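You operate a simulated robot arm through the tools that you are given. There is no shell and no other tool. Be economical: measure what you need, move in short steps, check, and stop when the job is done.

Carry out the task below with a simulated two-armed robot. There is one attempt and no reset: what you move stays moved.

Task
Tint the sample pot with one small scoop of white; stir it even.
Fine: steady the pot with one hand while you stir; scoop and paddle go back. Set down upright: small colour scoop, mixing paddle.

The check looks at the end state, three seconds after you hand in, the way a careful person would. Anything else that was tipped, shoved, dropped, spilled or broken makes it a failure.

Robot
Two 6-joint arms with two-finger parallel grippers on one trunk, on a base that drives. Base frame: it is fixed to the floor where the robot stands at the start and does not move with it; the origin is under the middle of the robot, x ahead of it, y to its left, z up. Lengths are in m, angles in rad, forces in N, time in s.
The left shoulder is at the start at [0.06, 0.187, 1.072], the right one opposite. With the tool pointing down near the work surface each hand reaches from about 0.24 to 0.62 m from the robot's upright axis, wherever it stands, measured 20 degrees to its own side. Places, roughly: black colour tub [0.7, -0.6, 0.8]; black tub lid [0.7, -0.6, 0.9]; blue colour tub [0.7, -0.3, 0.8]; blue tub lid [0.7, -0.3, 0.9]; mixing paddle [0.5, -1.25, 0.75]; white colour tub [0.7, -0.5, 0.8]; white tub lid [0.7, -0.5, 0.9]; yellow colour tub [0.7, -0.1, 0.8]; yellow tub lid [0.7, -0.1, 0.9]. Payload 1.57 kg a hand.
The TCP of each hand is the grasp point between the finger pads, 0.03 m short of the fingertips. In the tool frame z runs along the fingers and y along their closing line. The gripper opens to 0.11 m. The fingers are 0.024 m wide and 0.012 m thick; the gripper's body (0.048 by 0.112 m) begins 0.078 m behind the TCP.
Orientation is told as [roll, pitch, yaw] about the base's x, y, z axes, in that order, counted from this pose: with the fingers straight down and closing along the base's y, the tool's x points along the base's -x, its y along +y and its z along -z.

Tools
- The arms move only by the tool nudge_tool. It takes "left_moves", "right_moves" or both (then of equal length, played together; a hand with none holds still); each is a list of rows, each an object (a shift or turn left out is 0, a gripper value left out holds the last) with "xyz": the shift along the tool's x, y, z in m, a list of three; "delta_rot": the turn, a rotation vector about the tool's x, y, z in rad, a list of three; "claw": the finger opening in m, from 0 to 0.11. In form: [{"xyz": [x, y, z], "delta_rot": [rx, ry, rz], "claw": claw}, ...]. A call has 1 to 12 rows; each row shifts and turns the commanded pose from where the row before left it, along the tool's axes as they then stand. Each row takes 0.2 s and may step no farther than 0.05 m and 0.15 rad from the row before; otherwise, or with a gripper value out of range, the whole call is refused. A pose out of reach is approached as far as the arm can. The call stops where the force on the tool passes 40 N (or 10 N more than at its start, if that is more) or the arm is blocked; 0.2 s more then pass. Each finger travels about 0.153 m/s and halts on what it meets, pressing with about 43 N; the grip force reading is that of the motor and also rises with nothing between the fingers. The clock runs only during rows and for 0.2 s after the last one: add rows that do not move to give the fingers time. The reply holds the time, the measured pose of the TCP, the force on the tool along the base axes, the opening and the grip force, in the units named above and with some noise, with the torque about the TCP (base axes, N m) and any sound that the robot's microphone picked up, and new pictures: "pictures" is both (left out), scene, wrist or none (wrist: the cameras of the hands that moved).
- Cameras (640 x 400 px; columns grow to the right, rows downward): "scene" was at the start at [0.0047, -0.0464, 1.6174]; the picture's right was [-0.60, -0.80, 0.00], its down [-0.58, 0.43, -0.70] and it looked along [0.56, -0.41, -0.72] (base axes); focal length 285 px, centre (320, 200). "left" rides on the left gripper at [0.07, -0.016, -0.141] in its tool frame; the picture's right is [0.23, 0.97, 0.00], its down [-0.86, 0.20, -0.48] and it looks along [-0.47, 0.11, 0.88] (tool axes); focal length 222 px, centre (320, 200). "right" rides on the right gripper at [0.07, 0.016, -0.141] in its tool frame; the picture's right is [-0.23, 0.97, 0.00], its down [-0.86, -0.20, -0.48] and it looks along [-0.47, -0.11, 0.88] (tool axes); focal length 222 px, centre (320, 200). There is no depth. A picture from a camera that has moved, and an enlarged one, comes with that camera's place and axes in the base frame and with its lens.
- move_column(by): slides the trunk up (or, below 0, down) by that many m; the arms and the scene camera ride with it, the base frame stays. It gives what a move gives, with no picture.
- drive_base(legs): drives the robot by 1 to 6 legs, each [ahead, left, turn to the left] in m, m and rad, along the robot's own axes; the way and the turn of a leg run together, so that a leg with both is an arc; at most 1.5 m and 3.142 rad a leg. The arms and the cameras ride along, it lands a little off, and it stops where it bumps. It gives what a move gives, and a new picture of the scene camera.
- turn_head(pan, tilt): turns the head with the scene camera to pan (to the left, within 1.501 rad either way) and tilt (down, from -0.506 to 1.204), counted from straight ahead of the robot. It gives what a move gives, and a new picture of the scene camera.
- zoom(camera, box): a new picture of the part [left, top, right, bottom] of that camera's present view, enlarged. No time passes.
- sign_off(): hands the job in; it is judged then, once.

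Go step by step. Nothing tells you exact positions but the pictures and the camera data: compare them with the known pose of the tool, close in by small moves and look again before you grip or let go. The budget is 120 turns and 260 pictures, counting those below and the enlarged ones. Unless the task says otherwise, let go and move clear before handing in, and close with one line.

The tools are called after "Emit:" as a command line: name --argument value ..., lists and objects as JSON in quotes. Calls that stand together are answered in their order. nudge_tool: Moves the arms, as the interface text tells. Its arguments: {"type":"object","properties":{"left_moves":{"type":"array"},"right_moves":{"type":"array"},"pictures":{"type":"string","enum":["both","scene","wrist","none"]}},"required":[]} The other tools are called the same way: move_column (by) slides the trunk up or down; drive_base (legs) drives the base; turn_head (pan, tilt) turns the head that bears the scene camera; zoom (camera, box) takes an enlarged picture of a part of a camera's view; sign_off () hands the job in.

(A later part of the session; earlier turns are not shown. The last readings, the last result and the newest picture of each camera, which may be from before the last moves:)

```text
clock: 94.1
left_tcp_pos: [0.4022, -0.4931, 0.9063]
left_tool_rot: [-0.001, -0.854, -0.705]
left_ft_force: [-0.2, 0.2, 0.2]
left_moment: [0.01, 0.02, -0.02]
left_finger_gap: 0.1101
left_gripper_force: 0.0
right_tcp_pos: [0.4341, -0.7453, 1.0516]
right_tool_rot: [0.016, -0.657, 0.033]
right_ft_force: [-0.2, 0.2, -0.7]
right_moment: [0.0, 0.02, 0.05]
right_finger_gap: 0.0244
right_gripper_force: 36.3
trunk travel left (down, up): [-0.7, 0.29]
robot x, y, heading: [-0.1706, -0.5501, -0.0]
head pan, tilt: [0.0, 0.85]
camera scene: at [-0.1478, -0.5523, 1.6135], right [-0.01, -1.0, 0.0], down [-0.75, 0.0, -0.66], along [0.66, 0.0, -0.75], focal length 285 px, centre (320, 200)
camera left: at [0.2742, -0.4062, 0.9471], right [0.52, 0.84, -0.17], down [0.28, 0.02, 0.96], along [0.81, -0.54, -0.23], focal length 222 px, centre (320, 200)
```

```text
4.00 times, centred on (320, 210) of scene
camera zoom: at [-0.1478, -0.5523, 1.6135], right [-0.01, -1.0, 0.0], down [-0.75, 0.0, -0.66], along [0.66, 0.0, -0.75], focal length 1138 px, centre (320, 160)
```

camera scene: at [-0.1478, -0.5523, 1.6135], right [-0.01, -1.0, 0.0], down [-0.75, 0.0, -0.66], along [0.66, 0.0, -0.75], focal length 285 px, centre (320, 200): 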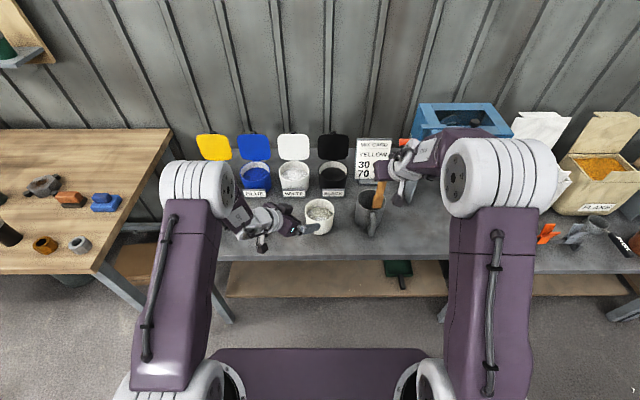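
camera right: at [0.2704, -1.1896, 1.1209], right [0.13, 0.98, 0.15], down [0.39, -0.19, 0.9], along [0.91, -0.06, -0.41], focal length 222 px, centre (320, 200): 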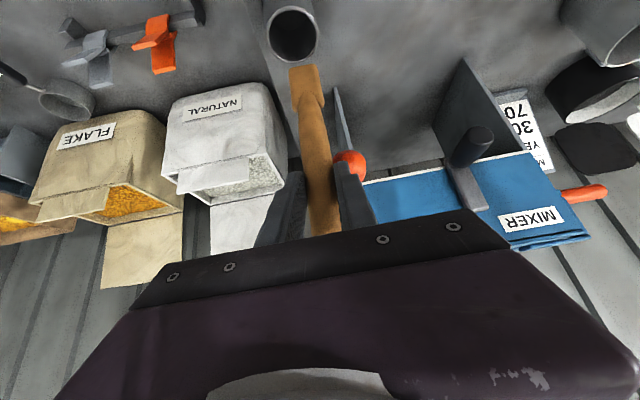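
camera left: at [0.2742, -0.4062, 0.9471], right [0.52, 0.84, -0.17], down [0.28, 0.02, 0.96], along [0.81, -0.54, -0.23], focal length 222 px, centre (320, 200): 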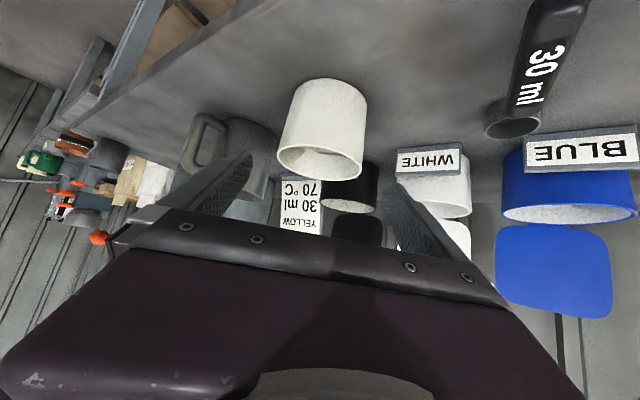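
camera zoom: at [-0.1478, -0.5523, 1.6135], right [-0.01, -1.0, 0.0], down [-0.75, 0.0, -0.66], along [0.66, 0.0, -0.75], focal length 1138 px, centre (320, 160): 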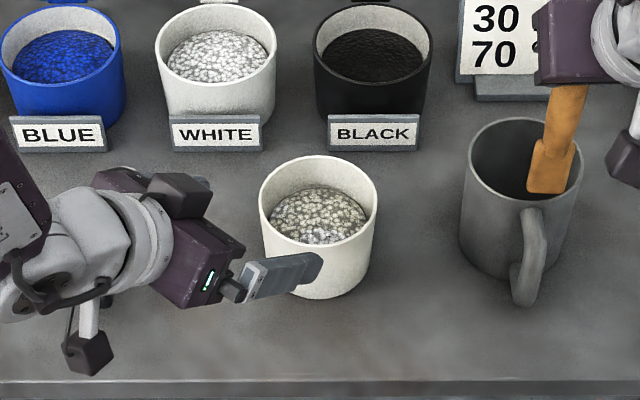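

Numbers and both views agree: the pot is centred between the finger planes. Advance 8 cm and check.

Emit:
nudge_tool --left_moves '[{"xyz": [0.0003, 0.0005, 0.03]}, {"xyz": [0.0003, 0.0005, 0.03]}, {"xyz": [0.0002, 0.0005, 0.02]}]' --pictures "wrist"

Emit:
zoom --camera "scene" --box '[250, 160, 390, 260]'

```text
clock: 94.9
left_tcp_pos: [0.4488, -0.5307, 0.8527]
left_tool_rot: [0.0, -0.856, -0.708]
left_ft_force: [0.3, -0.4, 0.6]
left_moment: [-0.03, -0.02, -0.03]
left_finger_gap: 0.11
left_gripper_force: 0.0
right_tcp_pos: [0.4336, -0.7434, 1.0509]
right_tool_rot: [0.019, -0.658, 0.032]
right_ft_force: [0.0, -0.3, -1.5]
right_moment: [0.0, 0.02, -0.01]
right_finger_gap: 0.0245
right_gripper_force: 36.2
trunk travel left (down, up): [-0.7, 0.29]
robot x, y, heading: [-0.1696, -0.5514, -0.007]
head pan, tilt: [0.0, 0.85]
camera left: at [0.3214, -0.4434, 0.8935], right [0.52, 0.84, -0.17], down [0.28, 0.02, 0.96], along [0.81, -0.55, -0.23], focal length 222 px, centre (320, 200)
```

left: 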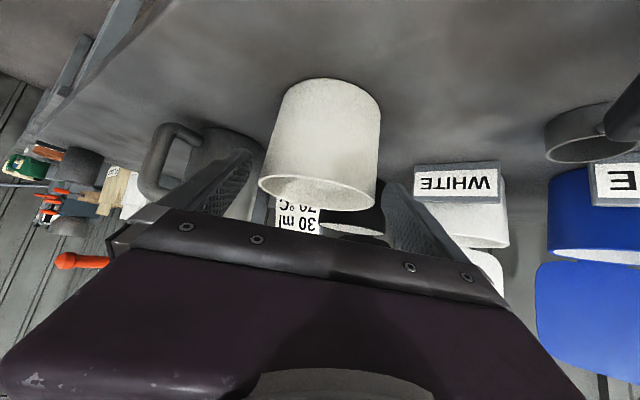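

```text
4.00 times, centred on (320, 210) of scene
camera zoom: at [-0.1487, -0.5515, 1.6136], right [-0.01, -1.0, 0.0], down [-0.75, 0.0, -0.66], along [0.66, 0.0, -0.75], focal length 1138 px, centre (320, 160)
```

zoom: 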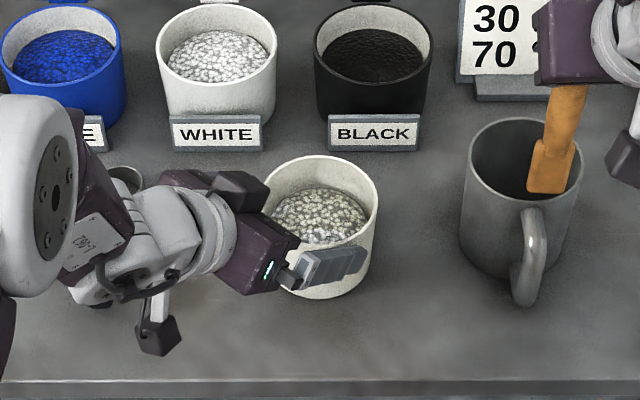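

Still centred. Advance the last 4 cm in small steps.

Emit:
nudge_tool --left_moves '[{"xyz": [0, 0, 0.015]}, {"xyz": [0, 0, 0.015]}, {"xyz": [0, 0, 0.011]}]' --pictures "wrist"

Emit:
zoom --camera "scene" --box '[250, 160, 390, 260]'

```text
clock: 95.7
left_tcp_pos: [0.4731, -0.5502, 0.8264]
left_tool_rot: [0.0, -0.853, -0.706]
left_ft_force: [0.7, 0.3, 0.1]
left_moment: [-0.01, -0.01, -0.02]
left_finger_gap: 0.11
left_gripper_force: 0.0
right_tcp_pos: [0.4337, -0.7441, 1.0513]
right_tool_rot: [0.017, -0.658, 0.034]
right_ft_force: [0.4, -0.6, -1.0]
right_moment: [-0.03, 0.01, -0.02]
right_finger_gap: 0.0245
right_gripper_force: 36.0
trunk travel left (down, up): [-0.7, 0.29]
robot x, y, heading: [-0.1703, -0.5539, -0.005]
head pan, tilt: [0.0, 0.85]
camera left: at [0.3457, -0.4638, 0.8678], right [0.52, 0.84, -0.17], down [0.28, 0.02, 0.96], along [0.81, -0.54, -0.23], focal length 222 px, centre (320, 200)
```

left: 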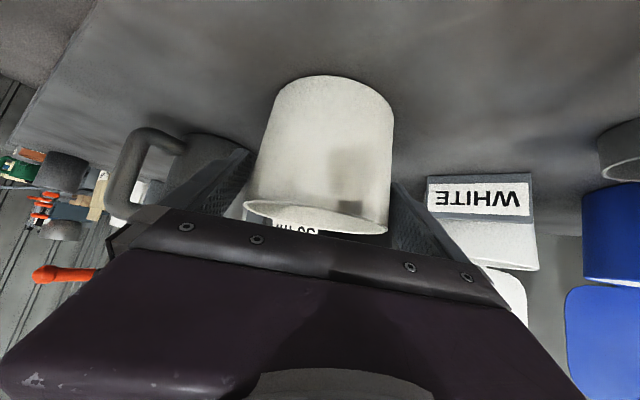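

```text
4.00 times, centred on (320, 210) of scene
camera zoom: at [-0.1486, -0.5517, 1.6135], right [-0.01, -1.0, 0.0], down [-0.75, 0.0, -0.66], along [0.66, 0.0, -0.75], focal length 1138 px, centre (320, 160)
```

zoom: 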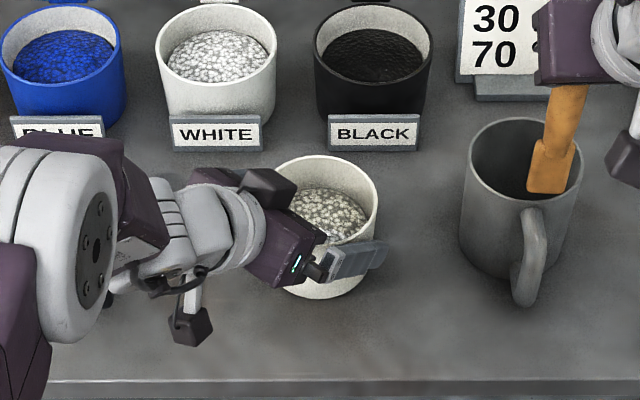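

Emit:
nudge_tool --left_moves '[{"claw": 0.104}, {"claw": 0.099}, {"claw": 0.095}, {"claw": 0.091}, {}]' --pictures "wrist"

Emit:
zoom --camera "scene" --box '[250, 160, 390, 260]'

```text
clock: 96.9
left_tcp_pos: [0.4727, -0.5494, 0.8268]
left_tool_rot: [0.001, -0.852, -0.703]
left_ft_force: [0.9, -0.7, 0.8]
left_moment: [-0.05, 0.02, 0.0]
left_finger_gap: 0.1045
left_gripper_force: 43.7
right_tcp_pos: [0.4334, -0.7459, 1.0516]
right_tool_rot: [0.019, -0.658, 0.033]
right_ft_force: [0.0, 0.3, -0.8]
right_moment: [-0.04, 0.01, 0.01]
right_finger_gap: 0.0247
right_gripper_force: 36.1
trunk travel left (down, up): [-0.7, 0.29]
robot x, y, heading: [-0.1644, -0.5499, -0.009]
head pan, tilt: [0.0, 0.85]
camera left: at [0.3456, -0.4636, 0.8679], right [0.52, 0.84, -0.17], down [0.28, 0.02, 0.96], along [0.81, -0.55, -0.23], focal length 222 px, centre (320, 200)
```

left: 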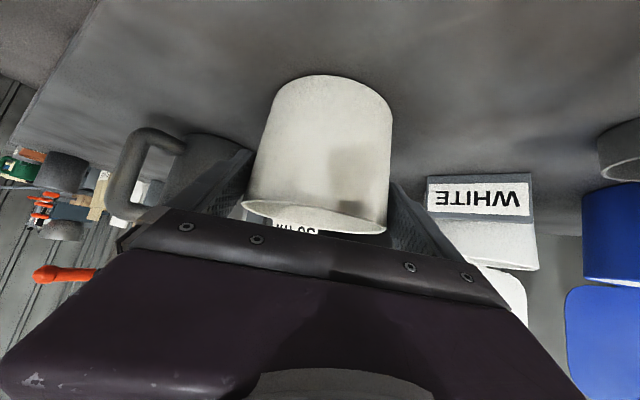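

```text
4.00 times, centred on (320, 210) of scene
camera zoom: at [-0.1487, -0.5515, 1.6135], right [-0.01, -1.0, 0.0], down [-0.75, 0.0, -0.66], along [0.66, 0.0, -0.75], focal length 1138 px, centre (320, 160)
```

zoom: 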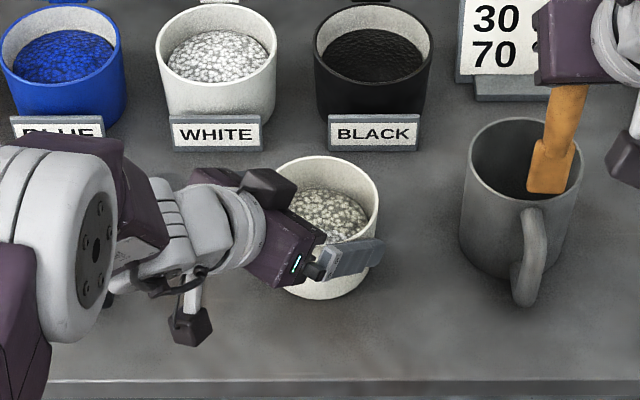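

The pot is clasped (gap 0.1045, 43 N) and hasn't moved. Now bring the paddle over the pot, staying high.

Emit:
nudge_tool --right_moves '[{"xyz": [-0.008, 0.038, 0.0061]}, {"xyz": [-0.008, 0.038, 0.0061]}, {"xyz": [-0.008, 0.038, 0.0061]}, {"xyz": [-0.008, 0.038, 0.0061]}, {"xyz": [-0.008, 0.038, 0.0061]}]'

Emit:
zoom --camera "scene" --box '[250, 140, 390, 260]'

```text
clock: 98.1
left_tcp_pos: [0.4726, -0.5478, 0.8261]
left_tool_rot: [0.0, -0.855, -0.706]
left_ft_force: [1.0, 0.1, 0.0]
left_moment: [-0.08, 0.04, -0.01]
left_finger_gap: 0.1042
left_gripper_force: 43.1
right_tcp_pos: [0.4576, -0.6291, 1.0498]
right_tool_rot: [0.156, -0.739, -0.016]
right_ft_force: [-0.3, 0.5, -1.0]
right_moment: [-0.03, 0.0, 0.03]
right_finger_gap: 0.0246
right_gripper_force: 36.8
right hand out of reach, approached as far as the arm can: row 1, 2, 3, 4, 5
trunk travel left (down, up): [-0.7, 0.29]
robot x, y, heading: [-0.1668, -0.552, -0.004]
head pan, tilt: [0.0, 0.85]
camera scene: at [-0.1487, -0.5514, 1.6135], right [-0.01, -1.0, 0.0], down [-0.75, 0.0, -0.66], along [0.66, 0.0, -0.75], focal length 285 px, centre (320, 200)
camera right: at [0.3098, -0.6317, 1.1076], right [0.08, 0.96, 0.27], down [0.33, -0.28, 0.9], along [0.94, 0.02, -0.34], focal length 222 px, centre (320, 200)
```

scene: 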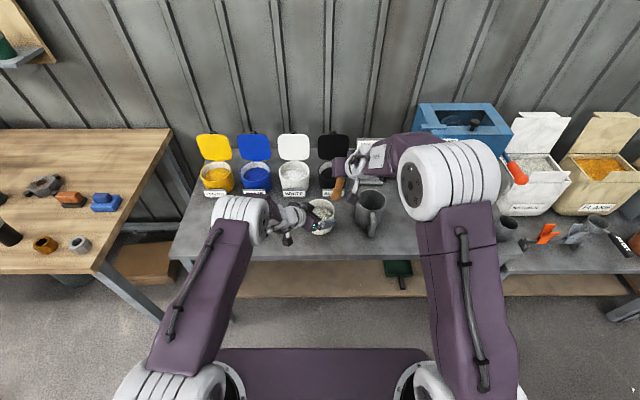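
right: 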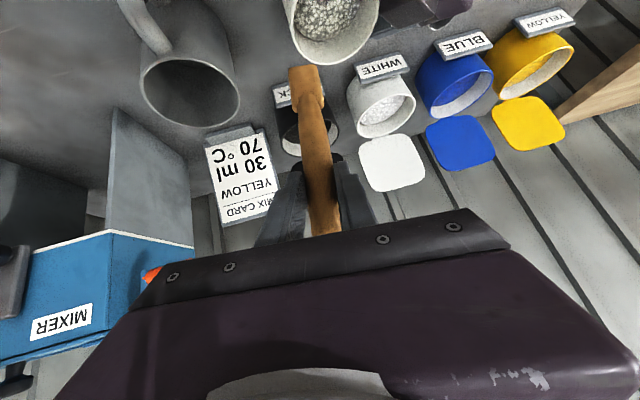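

```text
3.33 times, centred on (320, 200) of scene
camera zoom: at [-0.1487, -0.5514, 1.6135], right [-0.01, -1.0, 0.0], down [-0.75, 0.0, -0.66], along [0.66, 0.0, -0.75], focal length 949 px, centre (320, 200)
```

zoom: 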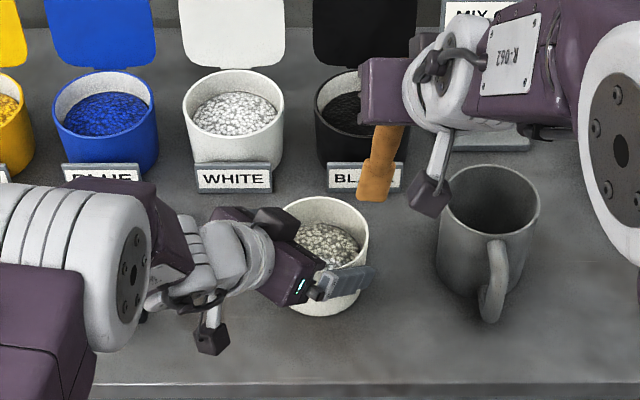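

Reach is limited at this height. I'll lower to where it's reachable (tip just above rim) while restoring the paddle upright; it's already past the mug.

Emit:
nudge_tool --right_moves '[{"xyz": [0.0135, 0.006, 0.0148], "delta_rot": [0.035, 0.027, -0.031]}, {"xyz": [0.0135, 0.006, 0.0148], "delta_rot": [0.035, 0.027, -0.031]}, {"xyz": [0.0135, 0.006, 0.0148], "delta_rot": [0.034, 0.027, -0.031]}]'

Emit:
zoom --camera "scene" --box '[250, 140, 390, 260]'

```text
clock: 98.9
left_tcp_pos: [0.4733, -0.5486, 0.8265]
left_tool_rot: [0.001, -0.856, -0.706]
left_ft_force: [-0.6, 0.8, 0.2]
left_moment: [-0.07, 0.13, -0.05]
left_finger_gap: 0.1042
left_gripper_force: 43.1
right_tcp_pos: [0.4584, -0.6312, 1.0228]
right_tool_rot: [0.071, -0.749, 0.024]
right_ft_force: [0.0, 0.8, -0.3]
right_moment: [0.0, 0.0, 0.02]
right_finger_gap: 0.0246
right_gripper_force: 36.4
right hand out of reach, approached as far as the arm can: row 1, 2, 3
trunk travel left (down, up): [-0.7, 0.29]
robot x, y, heading: [-0.1647, -0.5536, -0.006]
head pan, tilt: [0.0, 0.85]
camera scene: at [-0.1488, -0.5512, 1.6135], right [-0.01, -1.0, 0.0], down [-0.75, 0.0, -0.66], along [0.66, 0.0, -0.75], focal length 285 px, centre (320, 200)
camera right: at [0.3092, -0.6267, 1.079], right [0.1, 0.97, 0.2], down [0.32, -0.23, 0.92], along [0.94, -0.03, -0.33], focal length 222 px, centre (320, 200)
```

scene: 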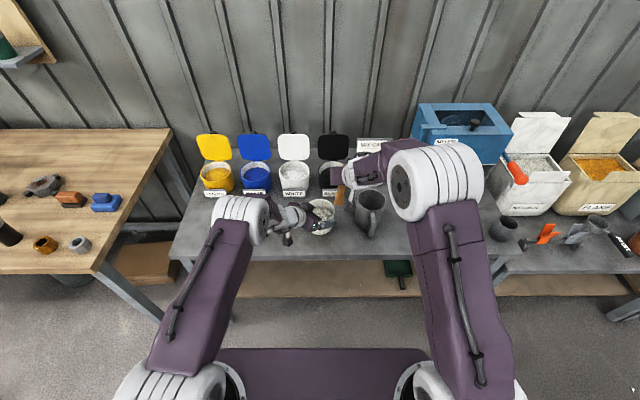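
right: 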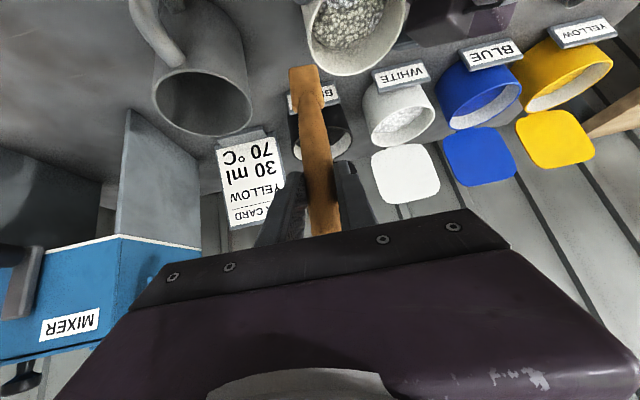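

```text
3.33 times, centred on (320, 200) of scene
camera zoom: at [-0.1488, -0.5512, 1.6135], right [-0.01, -1.0, 0.0], down [-0.75, 0.0, -0.66], along [0.66, 0.0, -0.75], focal length 949 px, centre (320, 200)
```

zoom: 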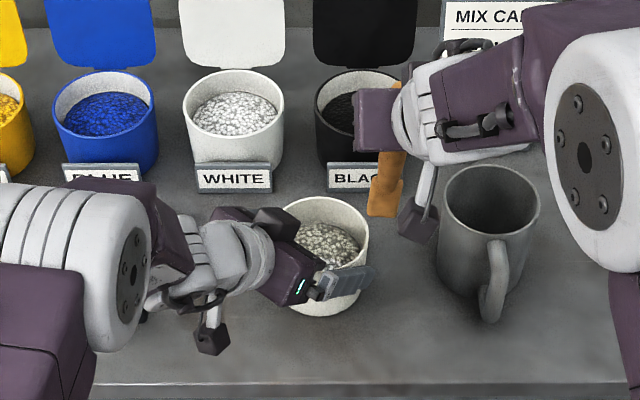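

The outer reach limits this. I'll turn the hand so it comes from the right (yaw ≈ +0.6) and tilt slightly more, which gains reach and keeps away from the left hand.

Emit:
nudge_tool --right_moves '[{"xyz": [0.01, 0, 0], "delta_rot": [-0.09, 0, -0.1043]}, {"xyz": [0.01, 0, 0], "delta_rot": [-0.09, 0, -0.1043]}, {"delta_rot": [-0.09, 0, -0.1043]}, {"delta_rot": [-0.09, 0, -0.1043]}, {"delta_rot": [0, -0.1, 0]}, {"delta_rot": [0, -0.1, 0]}]'

Emit:
zoom --camera "scene" --box '[250, 140, 390, 260]'

```text
clock: 100.3
left_tcp_pos: [0.4732, -0.5492, 0.8272]
left_tool_rot: [0.001, -0.854, -0.706]
left_ft_force: [-0.3, 0.2, 0.4]
left_moment: [-0.12, 0.04, -0.02]
left_finger_gap: 0.104
left_gripper_force: 42.9
right_tcp_pos: [0.4416, -0.6324, 1.0092]
right_tool_rot: [0.078, -0.932, 0.408]
right_ft_force: [0.8, -0.3, 0.3]
right_moment: [-0.01, 0.02, -0.01]
right_finger_gap: 0.0243
right_gripper_force: 36.1
right hand out of reach, approached as far as the arm can: row 1, 2
trunk travel left (down, up): [-0.7, 0.29]
robot x, y, heading: [-0.1663, -0.5527, -0.003]
head pan, tilt: [0.0, 0.85]
camera scene: at [-0.1488, -0.5517, 1.6135], right [-0.01, -1.0, 0.0], down [-0.75, 0.0, -0.66], along [0.66, 0.0, -0.75], focal length 285 px, centre (320, 200)
camera right: at [0.2971, -0.6887, 1.0375], right [-0.32, 0.92, 0.23], down [0.22, -0.16, 0.96], along [0.92, 0.36, -0.15], focal length 222 px, centre (320, 200)
```

scene: 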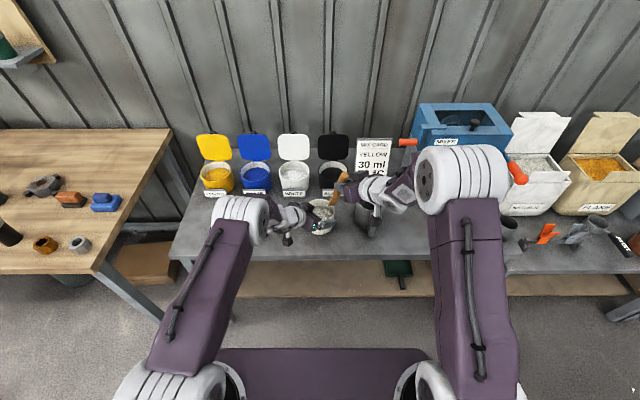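
right: 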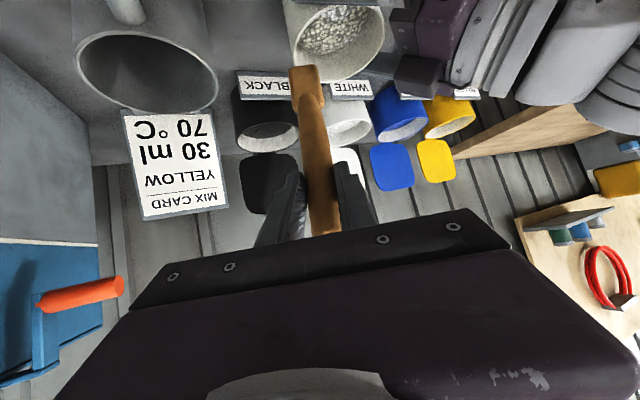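

```text
3.33 times, centred on (320, 200) of scene
camera zoom: at [-0.1488, -0.5517, 1.6135], right [-0.01, -1.0, 0.0], down [-0.75, 0.0, -0.66], along [0.66, 0.0, -0.75], focal length 949 px, centre (320, 200)
```

zoom: 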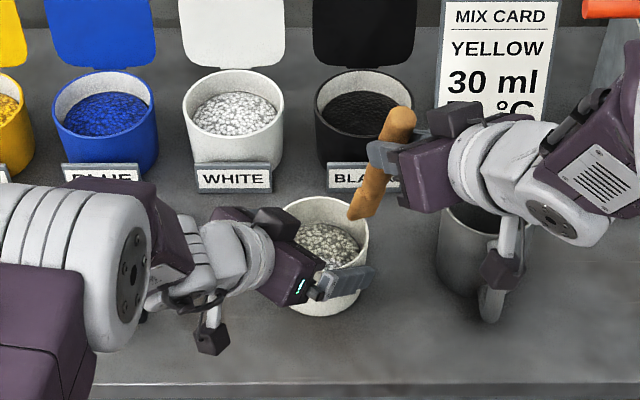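

Good—now the paddle tip is near the pot's right rim. Shift 4.7 cm left so the tip is above the pot centre.

Emit:
nudge_tool --right_moves '[{"xyz": [-0.0037, 0.0144, 0.005]}, {"xyz": [-0.0037, 0.0144, 0.005]}, {"xyz": [-0.0037, 0.0144, 0.005]}]' --pictures "wrist"

Emit:
zoom --camera "scene" --box '[250, 140, 390, 260]'

```text
clock: 101.1
left_tcp_pos: [0.4724, -0.55, 0.8278]
left_tool_rot: [0.001, -0.855, -0.706]
left_ft_force: [-0.4, 0.7, 1.0]
left_moment: [-0.1, 0.12, 0.0]
left_finger_gap: 0.104
left_gripper_force: 42.6
right_tcp_pos: [0.4388, -0.5841, 1.0125]
right_tool_rot: [0.08, -0.931, 0.407]
right_ft_force: [0.6, -0.3, 0.3]
right_moment: [-0.02, -0.01, -0.01]
right_finger_gap: 0.0244
right_gripper_force: 36.7
trunk travel left (down, up): [-0.7, 0.29]
robot x, y, heading: [-0.1687, -0.5522, -0.006]
head pan, tilt: [0.0, 0.85]
camera right: at [0.2935, -0.6403, 1.0409], right [-0.32, 0.92, 0.23], down [0.22, -0.16, 0.96], along [0.92, 0.36, -0.15], focal length 222 px, centre (320, 200)
```

right: 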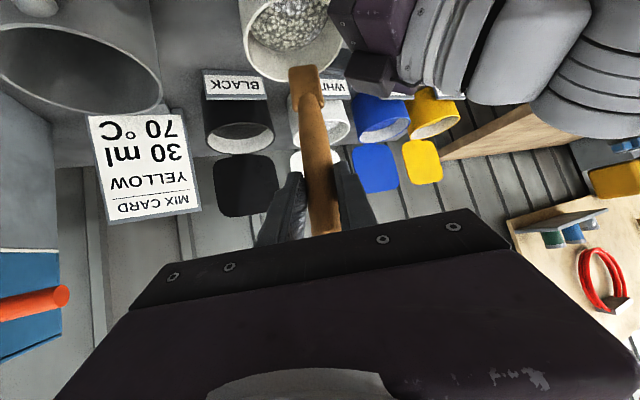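

```text
3.33 times, centred on (320, 200) of scene
camera zoom: at [-0.1488, -0.5509, 1.6135], right [-0.01, -1.0, 0.0], down [-0.75, 0.0, -0.66], along [0.66, 0.0, -0.75], focal length 949 px, centre (320, 200)
```

zoom: 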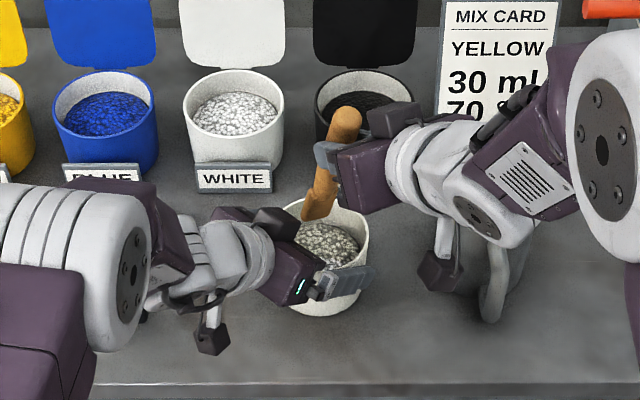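

Tip is above the pot centre at z≈0.893. Lower 6 cm in small steps and check clearances.

Emit:
nudge_tool --right_moves '[{"xyz": [0.0161, 0, 0.0119]}, {"xyz": [0.0161, 0, 0.0119]}, {"xyz": [0.0161, 0, 0.0119]}]' --pictures "wrist"

Emit:
zoom --camera "scene" --box '[270, 160, 370, 240]'

```text
clock: 101.9
left_tcp_pos: [0.4724, -0.5493, 0.8275]
left_tool_rot: [-0.001, -0.855, -0.705]
left_ft_force: [0.1, -0.3, -0.9]
left_moment: [-0.14, 0.06, -0.01]
left_finger_gap: 0.104
left_gripper_force: 43.4
right_tcp_pos: [0.4378, -0.5816, 0.9502]
right_tool_rot: [0.079, -0.929, 0.41]
right_ft_force: [0.7, -0.5, -0.6]
right_moment: [-0.01, 0.02, 0.02]
right_finger_gap: 0.0248
right_gripper_force: 35.8
trunk travel left (down, up): [-0.7, 0.29]
robot x, y, heading: [-0.168, -0.5533, -0.003]
head pan, tilt: [0.0, 0.85]
camera right: at [0.2924, -0.6384, 0.9798], right [-0.32, 0.92, 0.23], down [0.22, -0.16, 0.96], along [0.92, 0.36, -0.15], focal length 222 px, centre (320, 200)
```

right: 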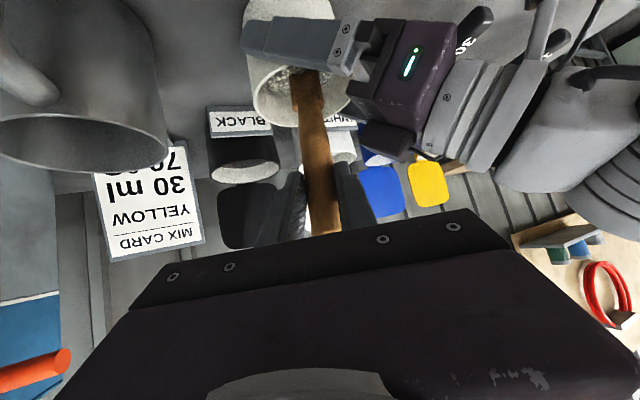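

```text
5.00 times, centred on (320, 200) of scene
camera zoom: at [-0.1487, -0.5514, 1.6136], right [-0.01, -1.0, 0.0], down [-0.75, 0.0, -0.66], along [0.66, 0.0, -0.75], focal length 1423 px, centre (320, 200)
```

zoom: 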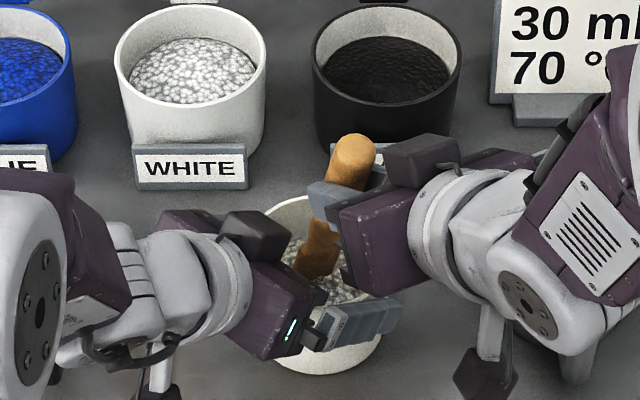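

Blade is at the surface and clear of the left hand. Lower it in and make a first gentle stirring circle (r≈16 mm).

Emit:
nudge_tool --right_moves '[{"xyz": [0.0072, -0.0012, 0.0088]}, {"xyz": [0.0072, -0.0012, 0.0088]}, {"xyz": [-0.0088, -0.0064, 0.0118]}, {"xyz": [-0.0001, 0.0122, 0.0001]}, {"xyz": [0.0051, 0.0088, -0.0068]}, {"xyz": [0.0073, 0.0002, -0.0098]}, {"xyz": [0.0052, -0.0085, -0.0071]}, {"xyz": [0.0001, -0.0122, -0.0001]}, {"xyz": [-0.0051, -0.0088, 0.0068]}, {"xyz": [-0.0073, -0.0002, 0.0098]}, {"xyz": [-0.0052, 0.0085, 0.0071]}]' --pictures "wrist"

Emit:
zoom --camera "scene" --box '[270, 160, 370, 240]'

```text
clock: 104.3
left_tcp_pos: [0.4731, -0.5492, 0.827]
left_tool_rot: [0.001, -0.855, -0.705]
left_ft_force: [1.4, 1.2, 0.9]
left_moment: [-0.09, 0.03, 0.02]
left_finger_gap: 0.1038
left_gripper_force: 42.6
right_tcp_pos: [0.4591, -0.5788, 0.9284]
right_tool_rot: [0.078, -0.931, 0.41]
right_ft_force: [0.8, -1.6, -0.5]
right_moment: [-0.04, 0.03, -0.01]
right_finger_gap: 0.0245
right_gripper_force: 35.9
trunk travel left (down, up): [-0.7, 0.29]
robot x, y, heading: [-0.1707, -0.5537, -0.002]
head pan, tilt: [0.0, 0.85]
camera right: at [0.3141, -0.6357, 0.957], right [-0.32, 0.92, 0.23], down [0.22, -0.16, 0.96], along [0.92, 0.36, -0.16], focal length 222 px, centre (320, 200)
```

right: 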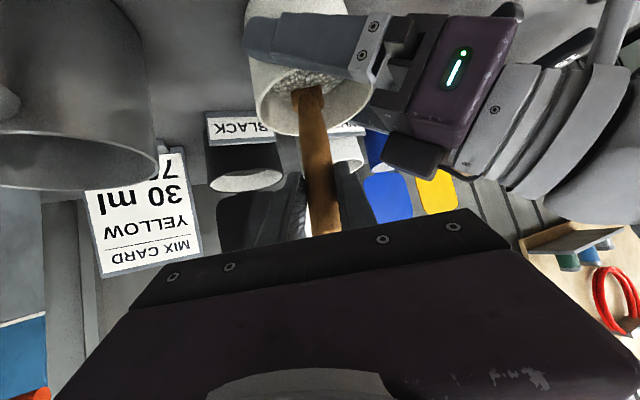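

```text
5.00 times, centred on (320, 200) of scene
camera zoom: at [-0.1486, -0.551, 1.6135], right [-0.01, -1.0, 0.0], down [-0.75, 0.0, -0.66], along [0.66, 0.0, -0.75], focal length 1423 px, centre (320, 200)
```

zoom: 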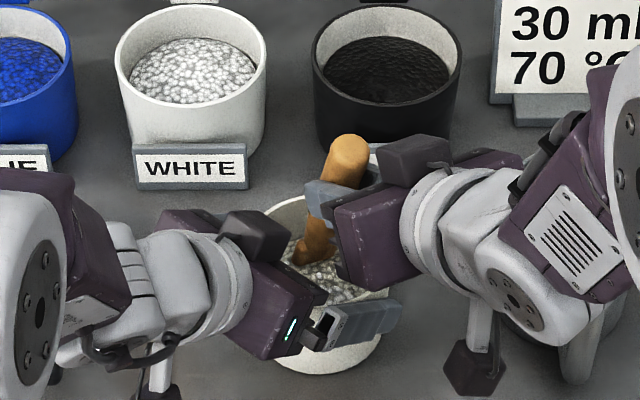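

No wall contact. Keep stirring more circles.

Emit:
nudge_tool --right_moves '[{"xyz": [0.0047, 0.0122, 0.0037]}, {"xyz": [0.0051, 0.0088, -0.0068]}, {"xyz": [0.0073, 0.0002, -0.0098]}, {"xyz": [0.0052, -0.0085, -0.0071]}, {"xyz": [0.0001, -0.0122, -0.0001]}, {"xyz": [-0.0051, -0.0088, 0.0068]}, {"xyz": [-0.0073, -0.0002, 0.0098]}, {"xyz": [-0.0052, 0.0085, 0.0071]}, {"xyz": [-0.0001, 0.0122, 0.0001]}, {"xyz": [0.0051, 0.0088, -0.0068]}, {"xyz": [0.0073, 0.0002, -0.0098]}, {"xyz": [0.0052, -0.0085, -0.0071]}]' --pictures "none"

Emit:
nudge_tool --right_moves '[{"xyz": [0.0001, -0.0122, -0.0001]}, {"xyz": [-0.0051, -0.0088, 0.0068]}, {"xyz": [-0.0073, -0.0002, 0.0098]}, {"xyz": [-0.0052, 0.0085, 0.0071]}, {"xyz": [-0.0001, 0.0122, 0.0001]}, {"xyz": [0.0051, 0.0088, -0.0068]}, {"xyz": [0.0073, 0.0002, -0.0098]}, {"xyz": [0.0052, -0.0085, -0.0071]}, {"xyz": [0.0001, -0.0122, -0.0001]}, {"xyz": [-0.0051, -0.0088, 0.0068]}, {"xyz": [-0.0073, -0.0002, 0.0098]}, {"xyz": [-0.0052, 0.0085, 0.0071]}]' --pictures "wrist"

Emit:
zoom --camera "right" --box '[220, 0, 400, 140]'

```text
clock: 106.9
left_tcp_pos: [0.4727, -0.5508, 0.8274]
left_tool_rot: [0.0, -0.852, -0.707]
left_ft_force: [-1.0, -1.4, 0.8]
left_moment: [-0.17, 0.13, -0.04]
left_finger_gap: 0.104
left_gripper_force: 43.2
right_tcp_pos: [0.4267, -0.583, 0.9225]
right_tool_rot: [0.079, -0.928, 0.408]
right_ft_force: [-0.4, -0.7, -1.6]
right_moment: [0.01, -0.01, 0.02]
right_finger_gap: 0.0247
right_gripper_force: 36.4
trunk travel left (down, up): [-0.7, 0.29]
robot x, y, heading: [-0.166, -0.5549, -0.006]
head pan, tilt: [0.0, 0.85]
```

```text
clock: 109.5
left_tcp_pos: [0.4738, -0.548, 0.828]
left_tool_rot: [-0.001, -0.856, -0.705]
left_ft_force: [1.8, 0.4, 0.9]
left_moment: [-0.08, 0.01, 0.04]
left_finger_gap: 0.1037
left_gripper_force: 43.3
right_tcp_pos: [0.4599, -0.5798, 0.9224]
right_tool_rot: [0.078, -0.931, 0.409]
right_ft_force: [0.5, 0.0, -0.2]
right_moment: [-0.04, 0.02, 0.01]
right_finger_gap: 0.0243
right_gripper_force: 36.6
trunk travel left (down, up): [-0.7, 0.29]
robot x, y, heading: [-0.1666, -0.5532, -0.001]
head pan, tilt: [0.0, 0.85]
camera right: at [0.3142, -0.6362, 0.9513], right [-0.32, 0.92, 0.23], down [0.22, -0.16, 0.96], along [0.92, 0.36, -0.15], focal length 222 px, centre (320, 200)
```

right: 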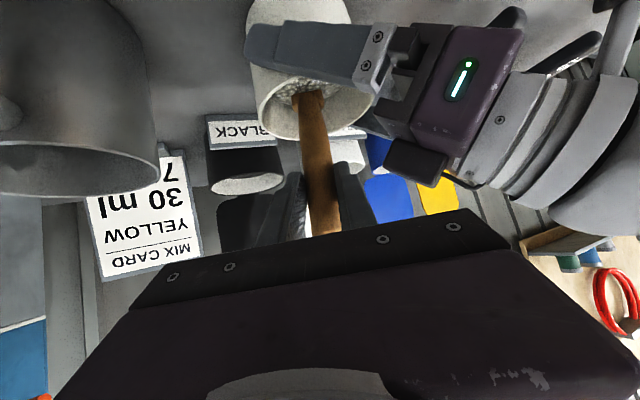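

```text
2.86 times, centred on (310, 70) of right
camera zoom: at [0.3142, -0.6362, 0.9513], right [-0.32, 0.92, 0.23], down [0.22, -0.16, 0.96], along [0.92, 0.36, -0.15], focal length 635 px, centre (349, 571)
```

zoom: 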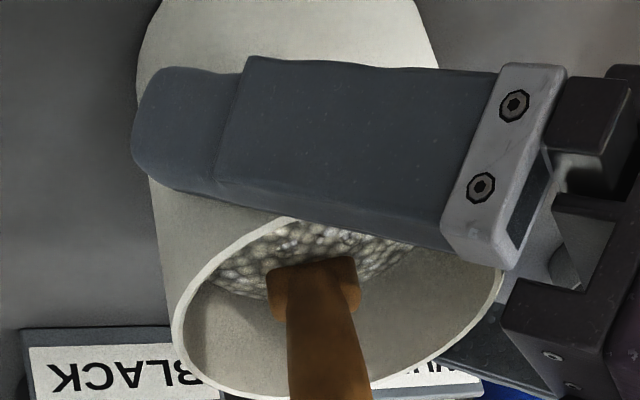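

Check the color from the scene view and keep stirring.

Emit:
nudge_tool --right_moves '[{"xyz": [-0.0001, 0.0122, 0.0001]}, {"xyz": [0.0051, 0.0088, -0.0068]}, {"xyz": [0.0073, 0.0002, -0.0098]}, {"xyz": [0.0052, -0.0085, -0.0071]}, {"xyz": [0.0001, -0.0122, -0.0001]}, {"xyz": [-0.0051, -0.0088, 0.0068]}, {"xyz": [-0.0073, -0.0002, 0.0098]}, {"xyz": [-0.0052, 0.0085, 0.0071]}, {"xyz": [-0.0001, 0.0122, 0.0001]}, {"xyz": [0.0051, 0.0088, -0.0068]}, {"xyz": [0.0073, 0.0002, -0.0098]}, {"xyz": [0.0052, -0.0085, -0.0071]}]' --pictures "none"

Emit:
nudge_tool --right_moves '[{"xyz": [0.0001, -0.0122, -0.0001]}, {"xyz": [-0.0051, -0.0088, 0.0068]}, {"xyz": [-0.0073, -0.0002, 0.0098]}, {"xyz": [-0.0052, 0.0085, 0.0071]}, {"xyz": [-0.0001, 0.0122, 0.0001]}, {"xyz": [0.0051, 0.0088, -0.0068]}, {"xyz": [0.0073, 0.0002, -0.0098]}, {"xyz": [0.0052, -0.0085, -0.0071]}, {"xyz": [0.0001, -0.0122, -0.0001]}, {"xyz": [-0.0051, -0.0088, 0.0068]}, {"xyz": [-0.0073, -0.0002, 0.0098]}, {"xyz": [-0.0052, 0.0085, 0.0071]}]' --pictures "none"

Emit:
nudge_tool --right_moves '[{"xyz": [0.004, 0.003, -0.0058]}, {"xyz": [-0.0001, 0.008, 0.0001]}, {"xyz": [0.0035, 0.006, -0.0046]}, {"xyz": [0.005, 0, -0.0066]}, {"xyz": [0.0035, -0.006, -0.0048]}, {"xyz": [0.0001, -0.008, -0.0001]}, {"xyz": [-0.0035, -0.006, 0.0046]}, {"xyz": [-0.005, 0, 0.0066]}, {"xyz": [-0.0035, 0.006, 0.0048]}, {"xyz": [0.0045, 0.003, -0.006]}]' --pictures "none"

Emit:
zoom --camera "scene" --box '[300, 180, 350, 230]'

```text
clock: 112.1
left_tcp_pos: [0.4723, -0.5494, 0.8271]
left_tool_rot: [-0.002, -0.854, -0.708]
left_ft_force: [-0.4, -1.2, 1.4]
left_moment: [-0.15, 0.13, -0.04]
left_finger_gap: 0.1033
left_gripper_force: 42.9
right_tcp_pos: [0.4267, -0.5815, 0.922]
right_tool_rot: [0.079, -0.927, 0.408]
right_ft_force: [0.3, 0.4, -1.2]
right_moment: [-0.01, 0.03, 0.02]
right_finger_gap: 0.0246
right_gripper_force: 36.2
trunk travel left (down, up): [-0.7, 0.29]
robot x, y, heading: [-0.1653, -0.5529, -0.006]
head pan, tilt: [0.0, 0.85]
```

```text
clock: 114.7
left_tcp_pos: [0.4729, -0.5489, 0.8271]
left_tool_rot: [0.001, -0.857, -0.707]
left_ft_force: [1.5, -0.2, 1.7]
left_moment: [-0.12, 0.0, 0.04]
left_finger_gap: 0.1032
left_gripper_force: 43.0
right_tcp_pos: [0.459, -0.5803, 0.9213]
right_tool_rot: [0.078, -0.932, 0.409]
right_ft_force: [-0.6, 0.1, -0.7]
right_moment: [-0.01, 0.02, 0.0]
right_finger_gap: 0.0247
right_gripper_force: 35.9
trunk travel left (down, up): [-0.7, 0.29]
robot x, y, heading: [-0.1683, -0.5524, -0.004]
head pan, tilt: [0.0, 0.85]
```

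```text
clock: 116.9
left_tcp_pos: [0.4731, -0.5482, 0.826]
left_tool_rot: [0.0, -0.854, -0.706]
left_ft_force: [-0.2, 1.1, 1.0]
left_moment: [-0.08, 0.11, -0.05]
left_finger_gap: 0.1032
left_gripper_force: 43.3
right_tcp_pos: [0.4429, -0.5805, 0.9222]
right_tool_rot: [0.078, -0.929, 0.409]
right_ft_force: [0.2, -0.1, -0.8]
right_moment: [-0.04, 0.0, -0.03]
right_finger_gap: 0.0243
right_gripper_force: 36.6
trunk travel left (down, up): [-0.7, 0.29]
robot x, y, heading: [-0.1643, -0.5539, -0.004]
head pan, tilt: [0.0, 0.85]
```

```text
8.00 times, centred on (325, 205) of scene
camera zoom: at [-0.149, -0.5515, 1.6135], right [-0.01, -1.0, 0.0], down [-0.75, 0.0, -0.66], along [0.66, 0.0, -0.75], focal length 2277 px, centre (280, 160)
```

zoom: 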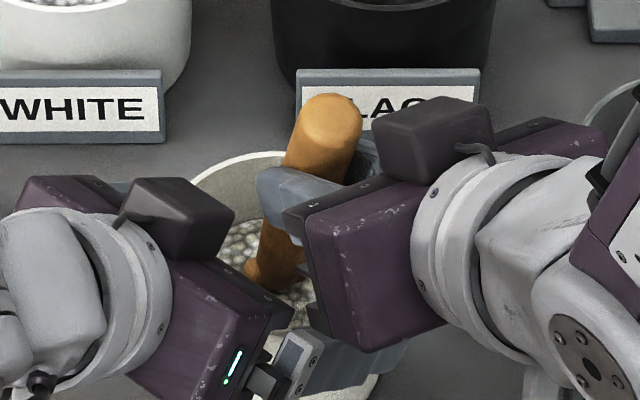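

Lift the paddle to just above the rim and inspect the mix.

Emit:
nudge_tool --right_moves '[{"xyz": [-0.0161, 0, -0.0119]}, {"xyz": [-0.0161, 0, -0.0119]}, {"xyz": [-0.0161, 0, -0.0119]}, {"xyz": [-0.0161, 0, -0.0119]}, {"xyz": [-0.0161, 0, -0.0119]}]' --pictures "none"

Emit:
zoom --camera "scene" --box '[295, 175, 355, 235]'

Emit:
zoom --camera "right" --box '[200, 0, 400, 120]'

```text
clock: 118.1
left_tcp_pos: [0.4721, -0.5487, 0.8269]
left_tool_rot: [0.0, -0.854, -0.705]
left_ft_force: [-1.8, 0.8, 1.8]
left_moment: [-0.08, 0.1, -0.06]
left_finger_gap: 0.1031
left_gripper_force: 42.9
right_tcp_pos: [0.4432, -0.5851, 1.0218]
right_tool_rot: [0.078, -0.93, 0.409]
right_ft_force: [0.2, 0.3, -0.7]
right_moment: [-0.05, -0.01, 0.0]
right_finger_gap: 0.0245
right_gripper_force: 36.1
trunk travel left (down, up): [-0.7, 0.29]
robot x, y, heading: [-0.1667, -0.5531, -0.005]
head pan, tilt: [0.0, 0.85]
```

```text
6.67 times, centred on (325, 205) of scene
camera zoom: at [-0.1493, -0.5515, 1.6135], right [-0.01, -1.0, 0.0], down [-0.75, 0.0, -0.66], along [0.66, 0.0, -0.75], focal length 1898 px, centre (287, 167)
```

zoom: 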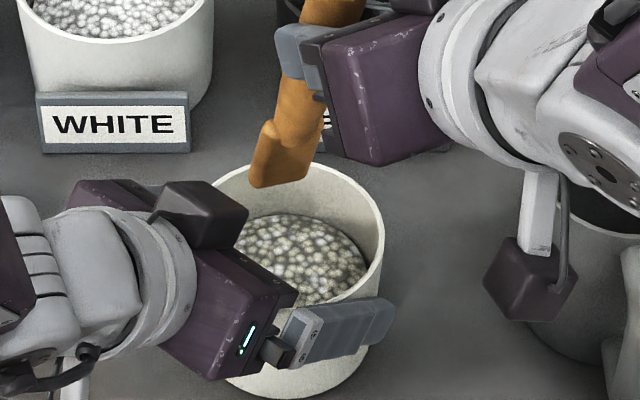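

```text
3.20 times, centred on (300, 60) of right
camera zoom: at [0.299, -0.6411, 1.0513], right [-0.32, 0.92, 0.23], down [0.22, -0.16, 0.96], along [0.92, 0.36, -0.16], focal length 711 px, centre (384, 648)
```

zoom: 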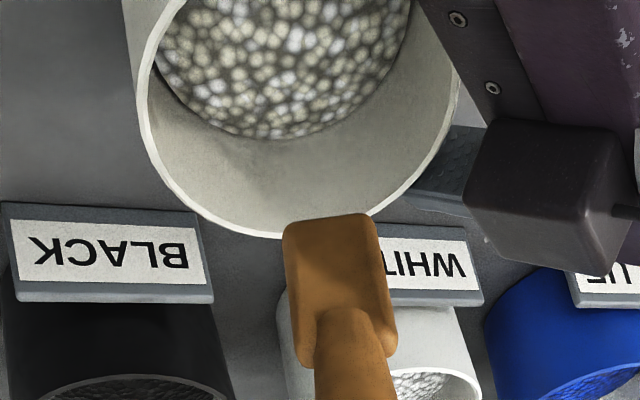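

The mix looks well distributed, but I'll add a few more rounds to be safe.

Emit:
nudge_tool --right_moves '[{"xyz": [0.0161, 0, 0.0119]}, {"xyz": [0.0161, 0, 0.0119]}, {"xyz": [0.0161, 0, 0.0119]}, {"xyz": [0.0161, 0, 0.0119]}, {"xyz": [0.0161, 0, 0.0119]}, {"xyz": [-0.0088, -0.0064, 0.0118]}, {"xyz": [-0.0001, 0.0122, 0.0001]}, {"xyz": [0.0051, 0.0088, -0.0068]}, {"xyz": [0.0073, 0.0002, -0.0098]}, {"xyz": [0.0052, -0.0085, -0.0071]}]' --pictures "none"

Emit:
nudge_tool --right_moves '[{"xyz": [0.0001, -0.0122, -0.0001]}, {"xyz": [-0.0051, -0.0088, 0.0068]}, {"xyz": [-0.0073, -0.0002, 0.0098]}, {"xyz": [-0.0052, 0.0085, 0.0071]}, {"xyz": [-0.0001, 0.0122, 0.0001]}, {"xyz": [0.0051, 0.0088, -0.0068]}, {"xyz": [0.0073, 0.0002, -0.0098]}, {"xyz": [0.0052, -0.0085, -0.0071]}, {"xyz": [0.0001, -0.0122, -0.0001]}, {"xyz": [-0.0051, -0.0088, 0.0068]}, {"xyz": [-0.0073, -0.0002, 0.0098]}, {"xyz": [-0.0052, 0.0085, 0.0071]}]' --pictures "none"

Emit:
nudge_tool --right_moves '[{"xyz": [-0.0001, 0.0122, 0.0001]}, {"xyz": [0.0051, 0.0088, -0.0068]}, {"xyz": [0.0073, 0.0002, -0.0098]}, {"xyz": [0.0052, -0.0085, -0.0071]}, {"xyz": [0.0001, -0.0122, -0.0001]}, {"xyz": [-0.0051, -0.0088, 0.0068]}, {"xyz": [-0.0073, -0.0002, 0.0098]}, {"xyz": [-0.0052, 0.0085, 0.0071]}, {"xyz": [0.0088, 0.0064, -0.0118]}]' --pictures "none"

Emit:
nudge_tool --right_moves '[{"xyz": [-0.0161, 0, -0.0119]}, {"xyz": [-0.0161, 0, -0.0119]}, {"xyz": [-0.0161, 0, -0.0119]}, {"xyz": [-0.0161, 0, -0.0119]}, {"xyz": [-0.0161, 0, -0.0119]}]' --pictures "none"

Emit:
zoom --camera "scene" --box '[295, 175, 355, 235]'

Emit:
zoom --camera "right" --box '[200, 0, 400, 120]'

```text
clock: 120.3
left_tcp_pos: [0.4733, -0.5504, 0.8275]
left_tool_rot: [0.0, -0.853, -0.706]
left_ft_force: [-0.4, 0.0, 0.9]
left_moment: [-0.16, 0.15, 0.0]
left_finger_gap: 0.1029
left_gripper_force: 42.1
right_tcp_pos: [0.4257, -0.5827, 0.9226]
right_tool_rot: [0.078, -0.927, 0.408]
right_ft_force: [-0.3, 1.1, -0.3]
right_moment: [0.01, 0.01, 0.01]
right_finger_gap: 0.0245
right_gripper_force: 36.5
trunk travel left (down, up): [-0.7, 0.29]
robot x, y, heading: [-0.1644, -0.5509, -0.003]
head pan, tilt: [0.0, 0.85]
```

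```text
clock: 122.9
left_tcp_pos: [0.4734, -0.5503, 0.8263]
left_tool_rot: [-0.001, -0.854, -0.706]
left_ft_force: [0.8, 0.2, 0.2]
left_moment: [-0.13, -0.01, 0.04]
left_finger_gap: 0.1026
left_gripper_force: 42.6
right_tcp_pos: [0.4581, -0.5802, 0.9224]
right_tool_rot: [0.078, -0.93, 0.411]
right_ft_force: [-0.6, 0.3, -0.7]
right_moment: [-0.01, 0.03, -0.02]
right_finger_gap: 0.0246
right_gripper_force: 35.8
trunk travel left (down, up): [-0.7, 0.29]
robot x, y, heading: [-0.1686, -0.5501, 0.002]
head pan, tilt: [0.0, 0.85]
```

```text
clock: 124.9
left_tcp_pos: [0.472, -0.5492, 0.8272]
left_tool_rot: [0.0, -0.854, -0.706]
left_ft_force: [-0.9, 1.0, 1.5]
left_moment: [-0.1, 0.14, -0.03]
left_finger_gap: 0.1026
left_gripper_force: 43.2
right_tcp_pos: [0.444, -0.5796, 0.9227]
right_tool_rot: [0.079, -0.929, 0.411]
right_ft_force: [0.1, -0.2, -0.8]
right_moment: [0.0, 0.04, 0.01]
right_finger_gap: 0.0244
right_gripper_force: 36.2
trunk travel left (down, up): [-0.7, 0.29]
robot x, y, heading: [-0.1661, -0.5556, -0.002]
head pan, tilt: [0.0, 0.85]
```

```text
clock: 126.1
left_tcp_pos: [0.4727, -0.5488, 0.826]
left_tool_rot: [0.0, -0.855, -0.707]
left_ft_force: [-1.4, 0.5, 2.2]
left_moment: [-0.14, 0.08, -0.1]
left_finger_gap: 0.1025
left_gripper_force: 43.3
right_tcp_pos: [0.4453, -0.5852, 1.0233]
right_tool_rot: [0.079, -0.932, 0.41]
right_ft_force: [-0.1, -0.4, -0.2]
right_moment: [0.0, 0.04, -0.01]
right_finger_gap: 0.0243
right_gripper_force: 36.2
trunk travel left (down, up): [-0.7, 0.29]
robot x, y, heading: [-0.1664, -0.5557, -0.005]
head pan, tilt: [0.0, 0.85]
```

```text
6.67 times, centred on (325, 205) of scene
camera zoom: at [-0.1493, -0.5515, 1.6135], right [-0.01, -1.0, 0.0], down [-0.75, 0.0, -0.66], along [0.66, 0.0, -0.75], focal length 1898 px, centre (287, 167)
```

zoom: 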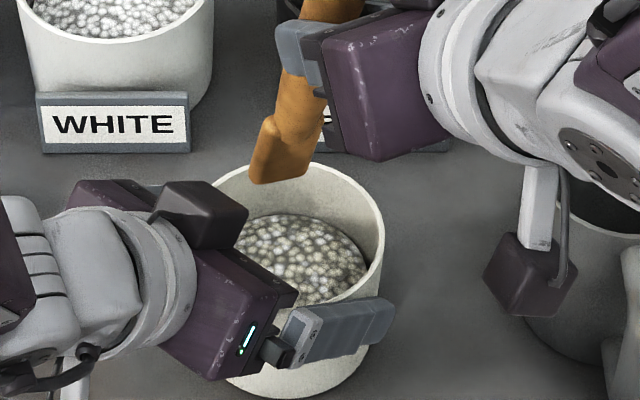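

```text
3.20 times, centred on (300, 60) of right
camera zoom: at [0.3009, -0.6413, 1.0518], right [-0.32, 0.92, 0.23], down [0.22, -0.16, 0.96], along [0.92, 0.36, -0.16], focal length 711 px, centre (384, 648)
```

zoom: 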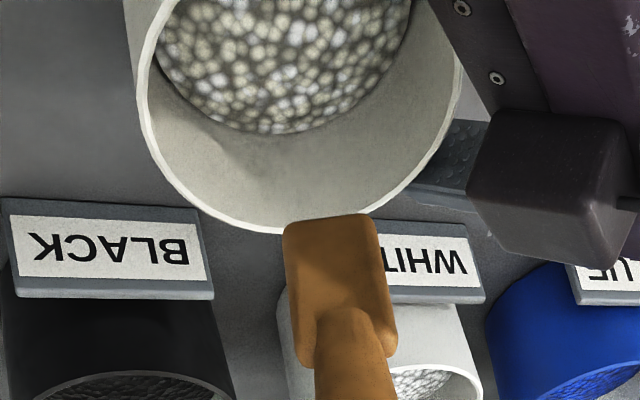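

The mix is even. Release the pot with the left hand gently and withdraw along the approach line.

Emit:
nudge_tool --left_moves '[{"claw": 0.106}, {"claw": 0.11}, {}, {"xyz": [0, 0, -0.015]}, {"xyz": [0, 0, -0.02]}]' --pictures "wrist"

Emit:
zoom --camera "scene" --box '[250, 140, 390, 260]'

```text
clock: 127.3
left_tcp_pos: [0.4524, -0.5322, 0.8501]
left_tool_rot: [0.002, -0.855, -0.706]
left_ft_force: [0.1, 0.7, -0.3]
left_moment: [-0.03, 0.01, 0.01]
left_finger_gap: 0.11
left_gripper_force: 0.1
right_tcp_pos: [0.4466, -0.5844, 1.0231]
right_tool_rot: [0.079, -0.93, 0.409]
right_ft_force: [0.1, 0.1, 0.1]
right_moment: [0.0, 0.06, -0.02]
right_finger_gap: 0.0243
right_gripper_force: 36.3
trunk travel left (down, up): [-0.7, 0.29]
robot x, y, heading: [-0.1665, -0.5526, -0.003]
head pan, tilt: [0.0, 0.85]
camera left: at [0.3248, -0.4464, 0.8909], right [0.52, 0.84, -0.17], down [0.28, 0.02, 0.96], along [0.81, -0.55, -0.22], focal length 222 px, centre (320, 200)
```

left: 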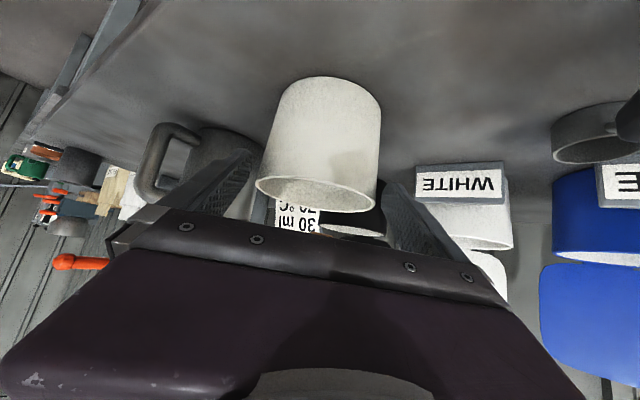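

```text
3.33 times, centred on (320, 200) of scene
camera zoom: at [-0.1494, -0.5512, 1.6135], right [-0.01, -1.0, 0.0], down [-0.75, 0.0, -0.66], along [0.66, 0.0, -0.75], focal length 949 px, centre (320, 200)
```

zoom: 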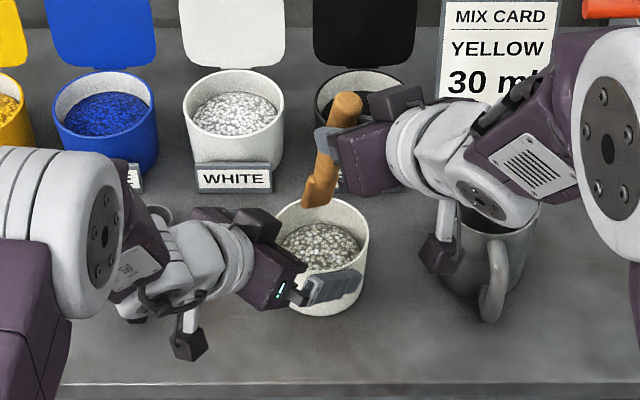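

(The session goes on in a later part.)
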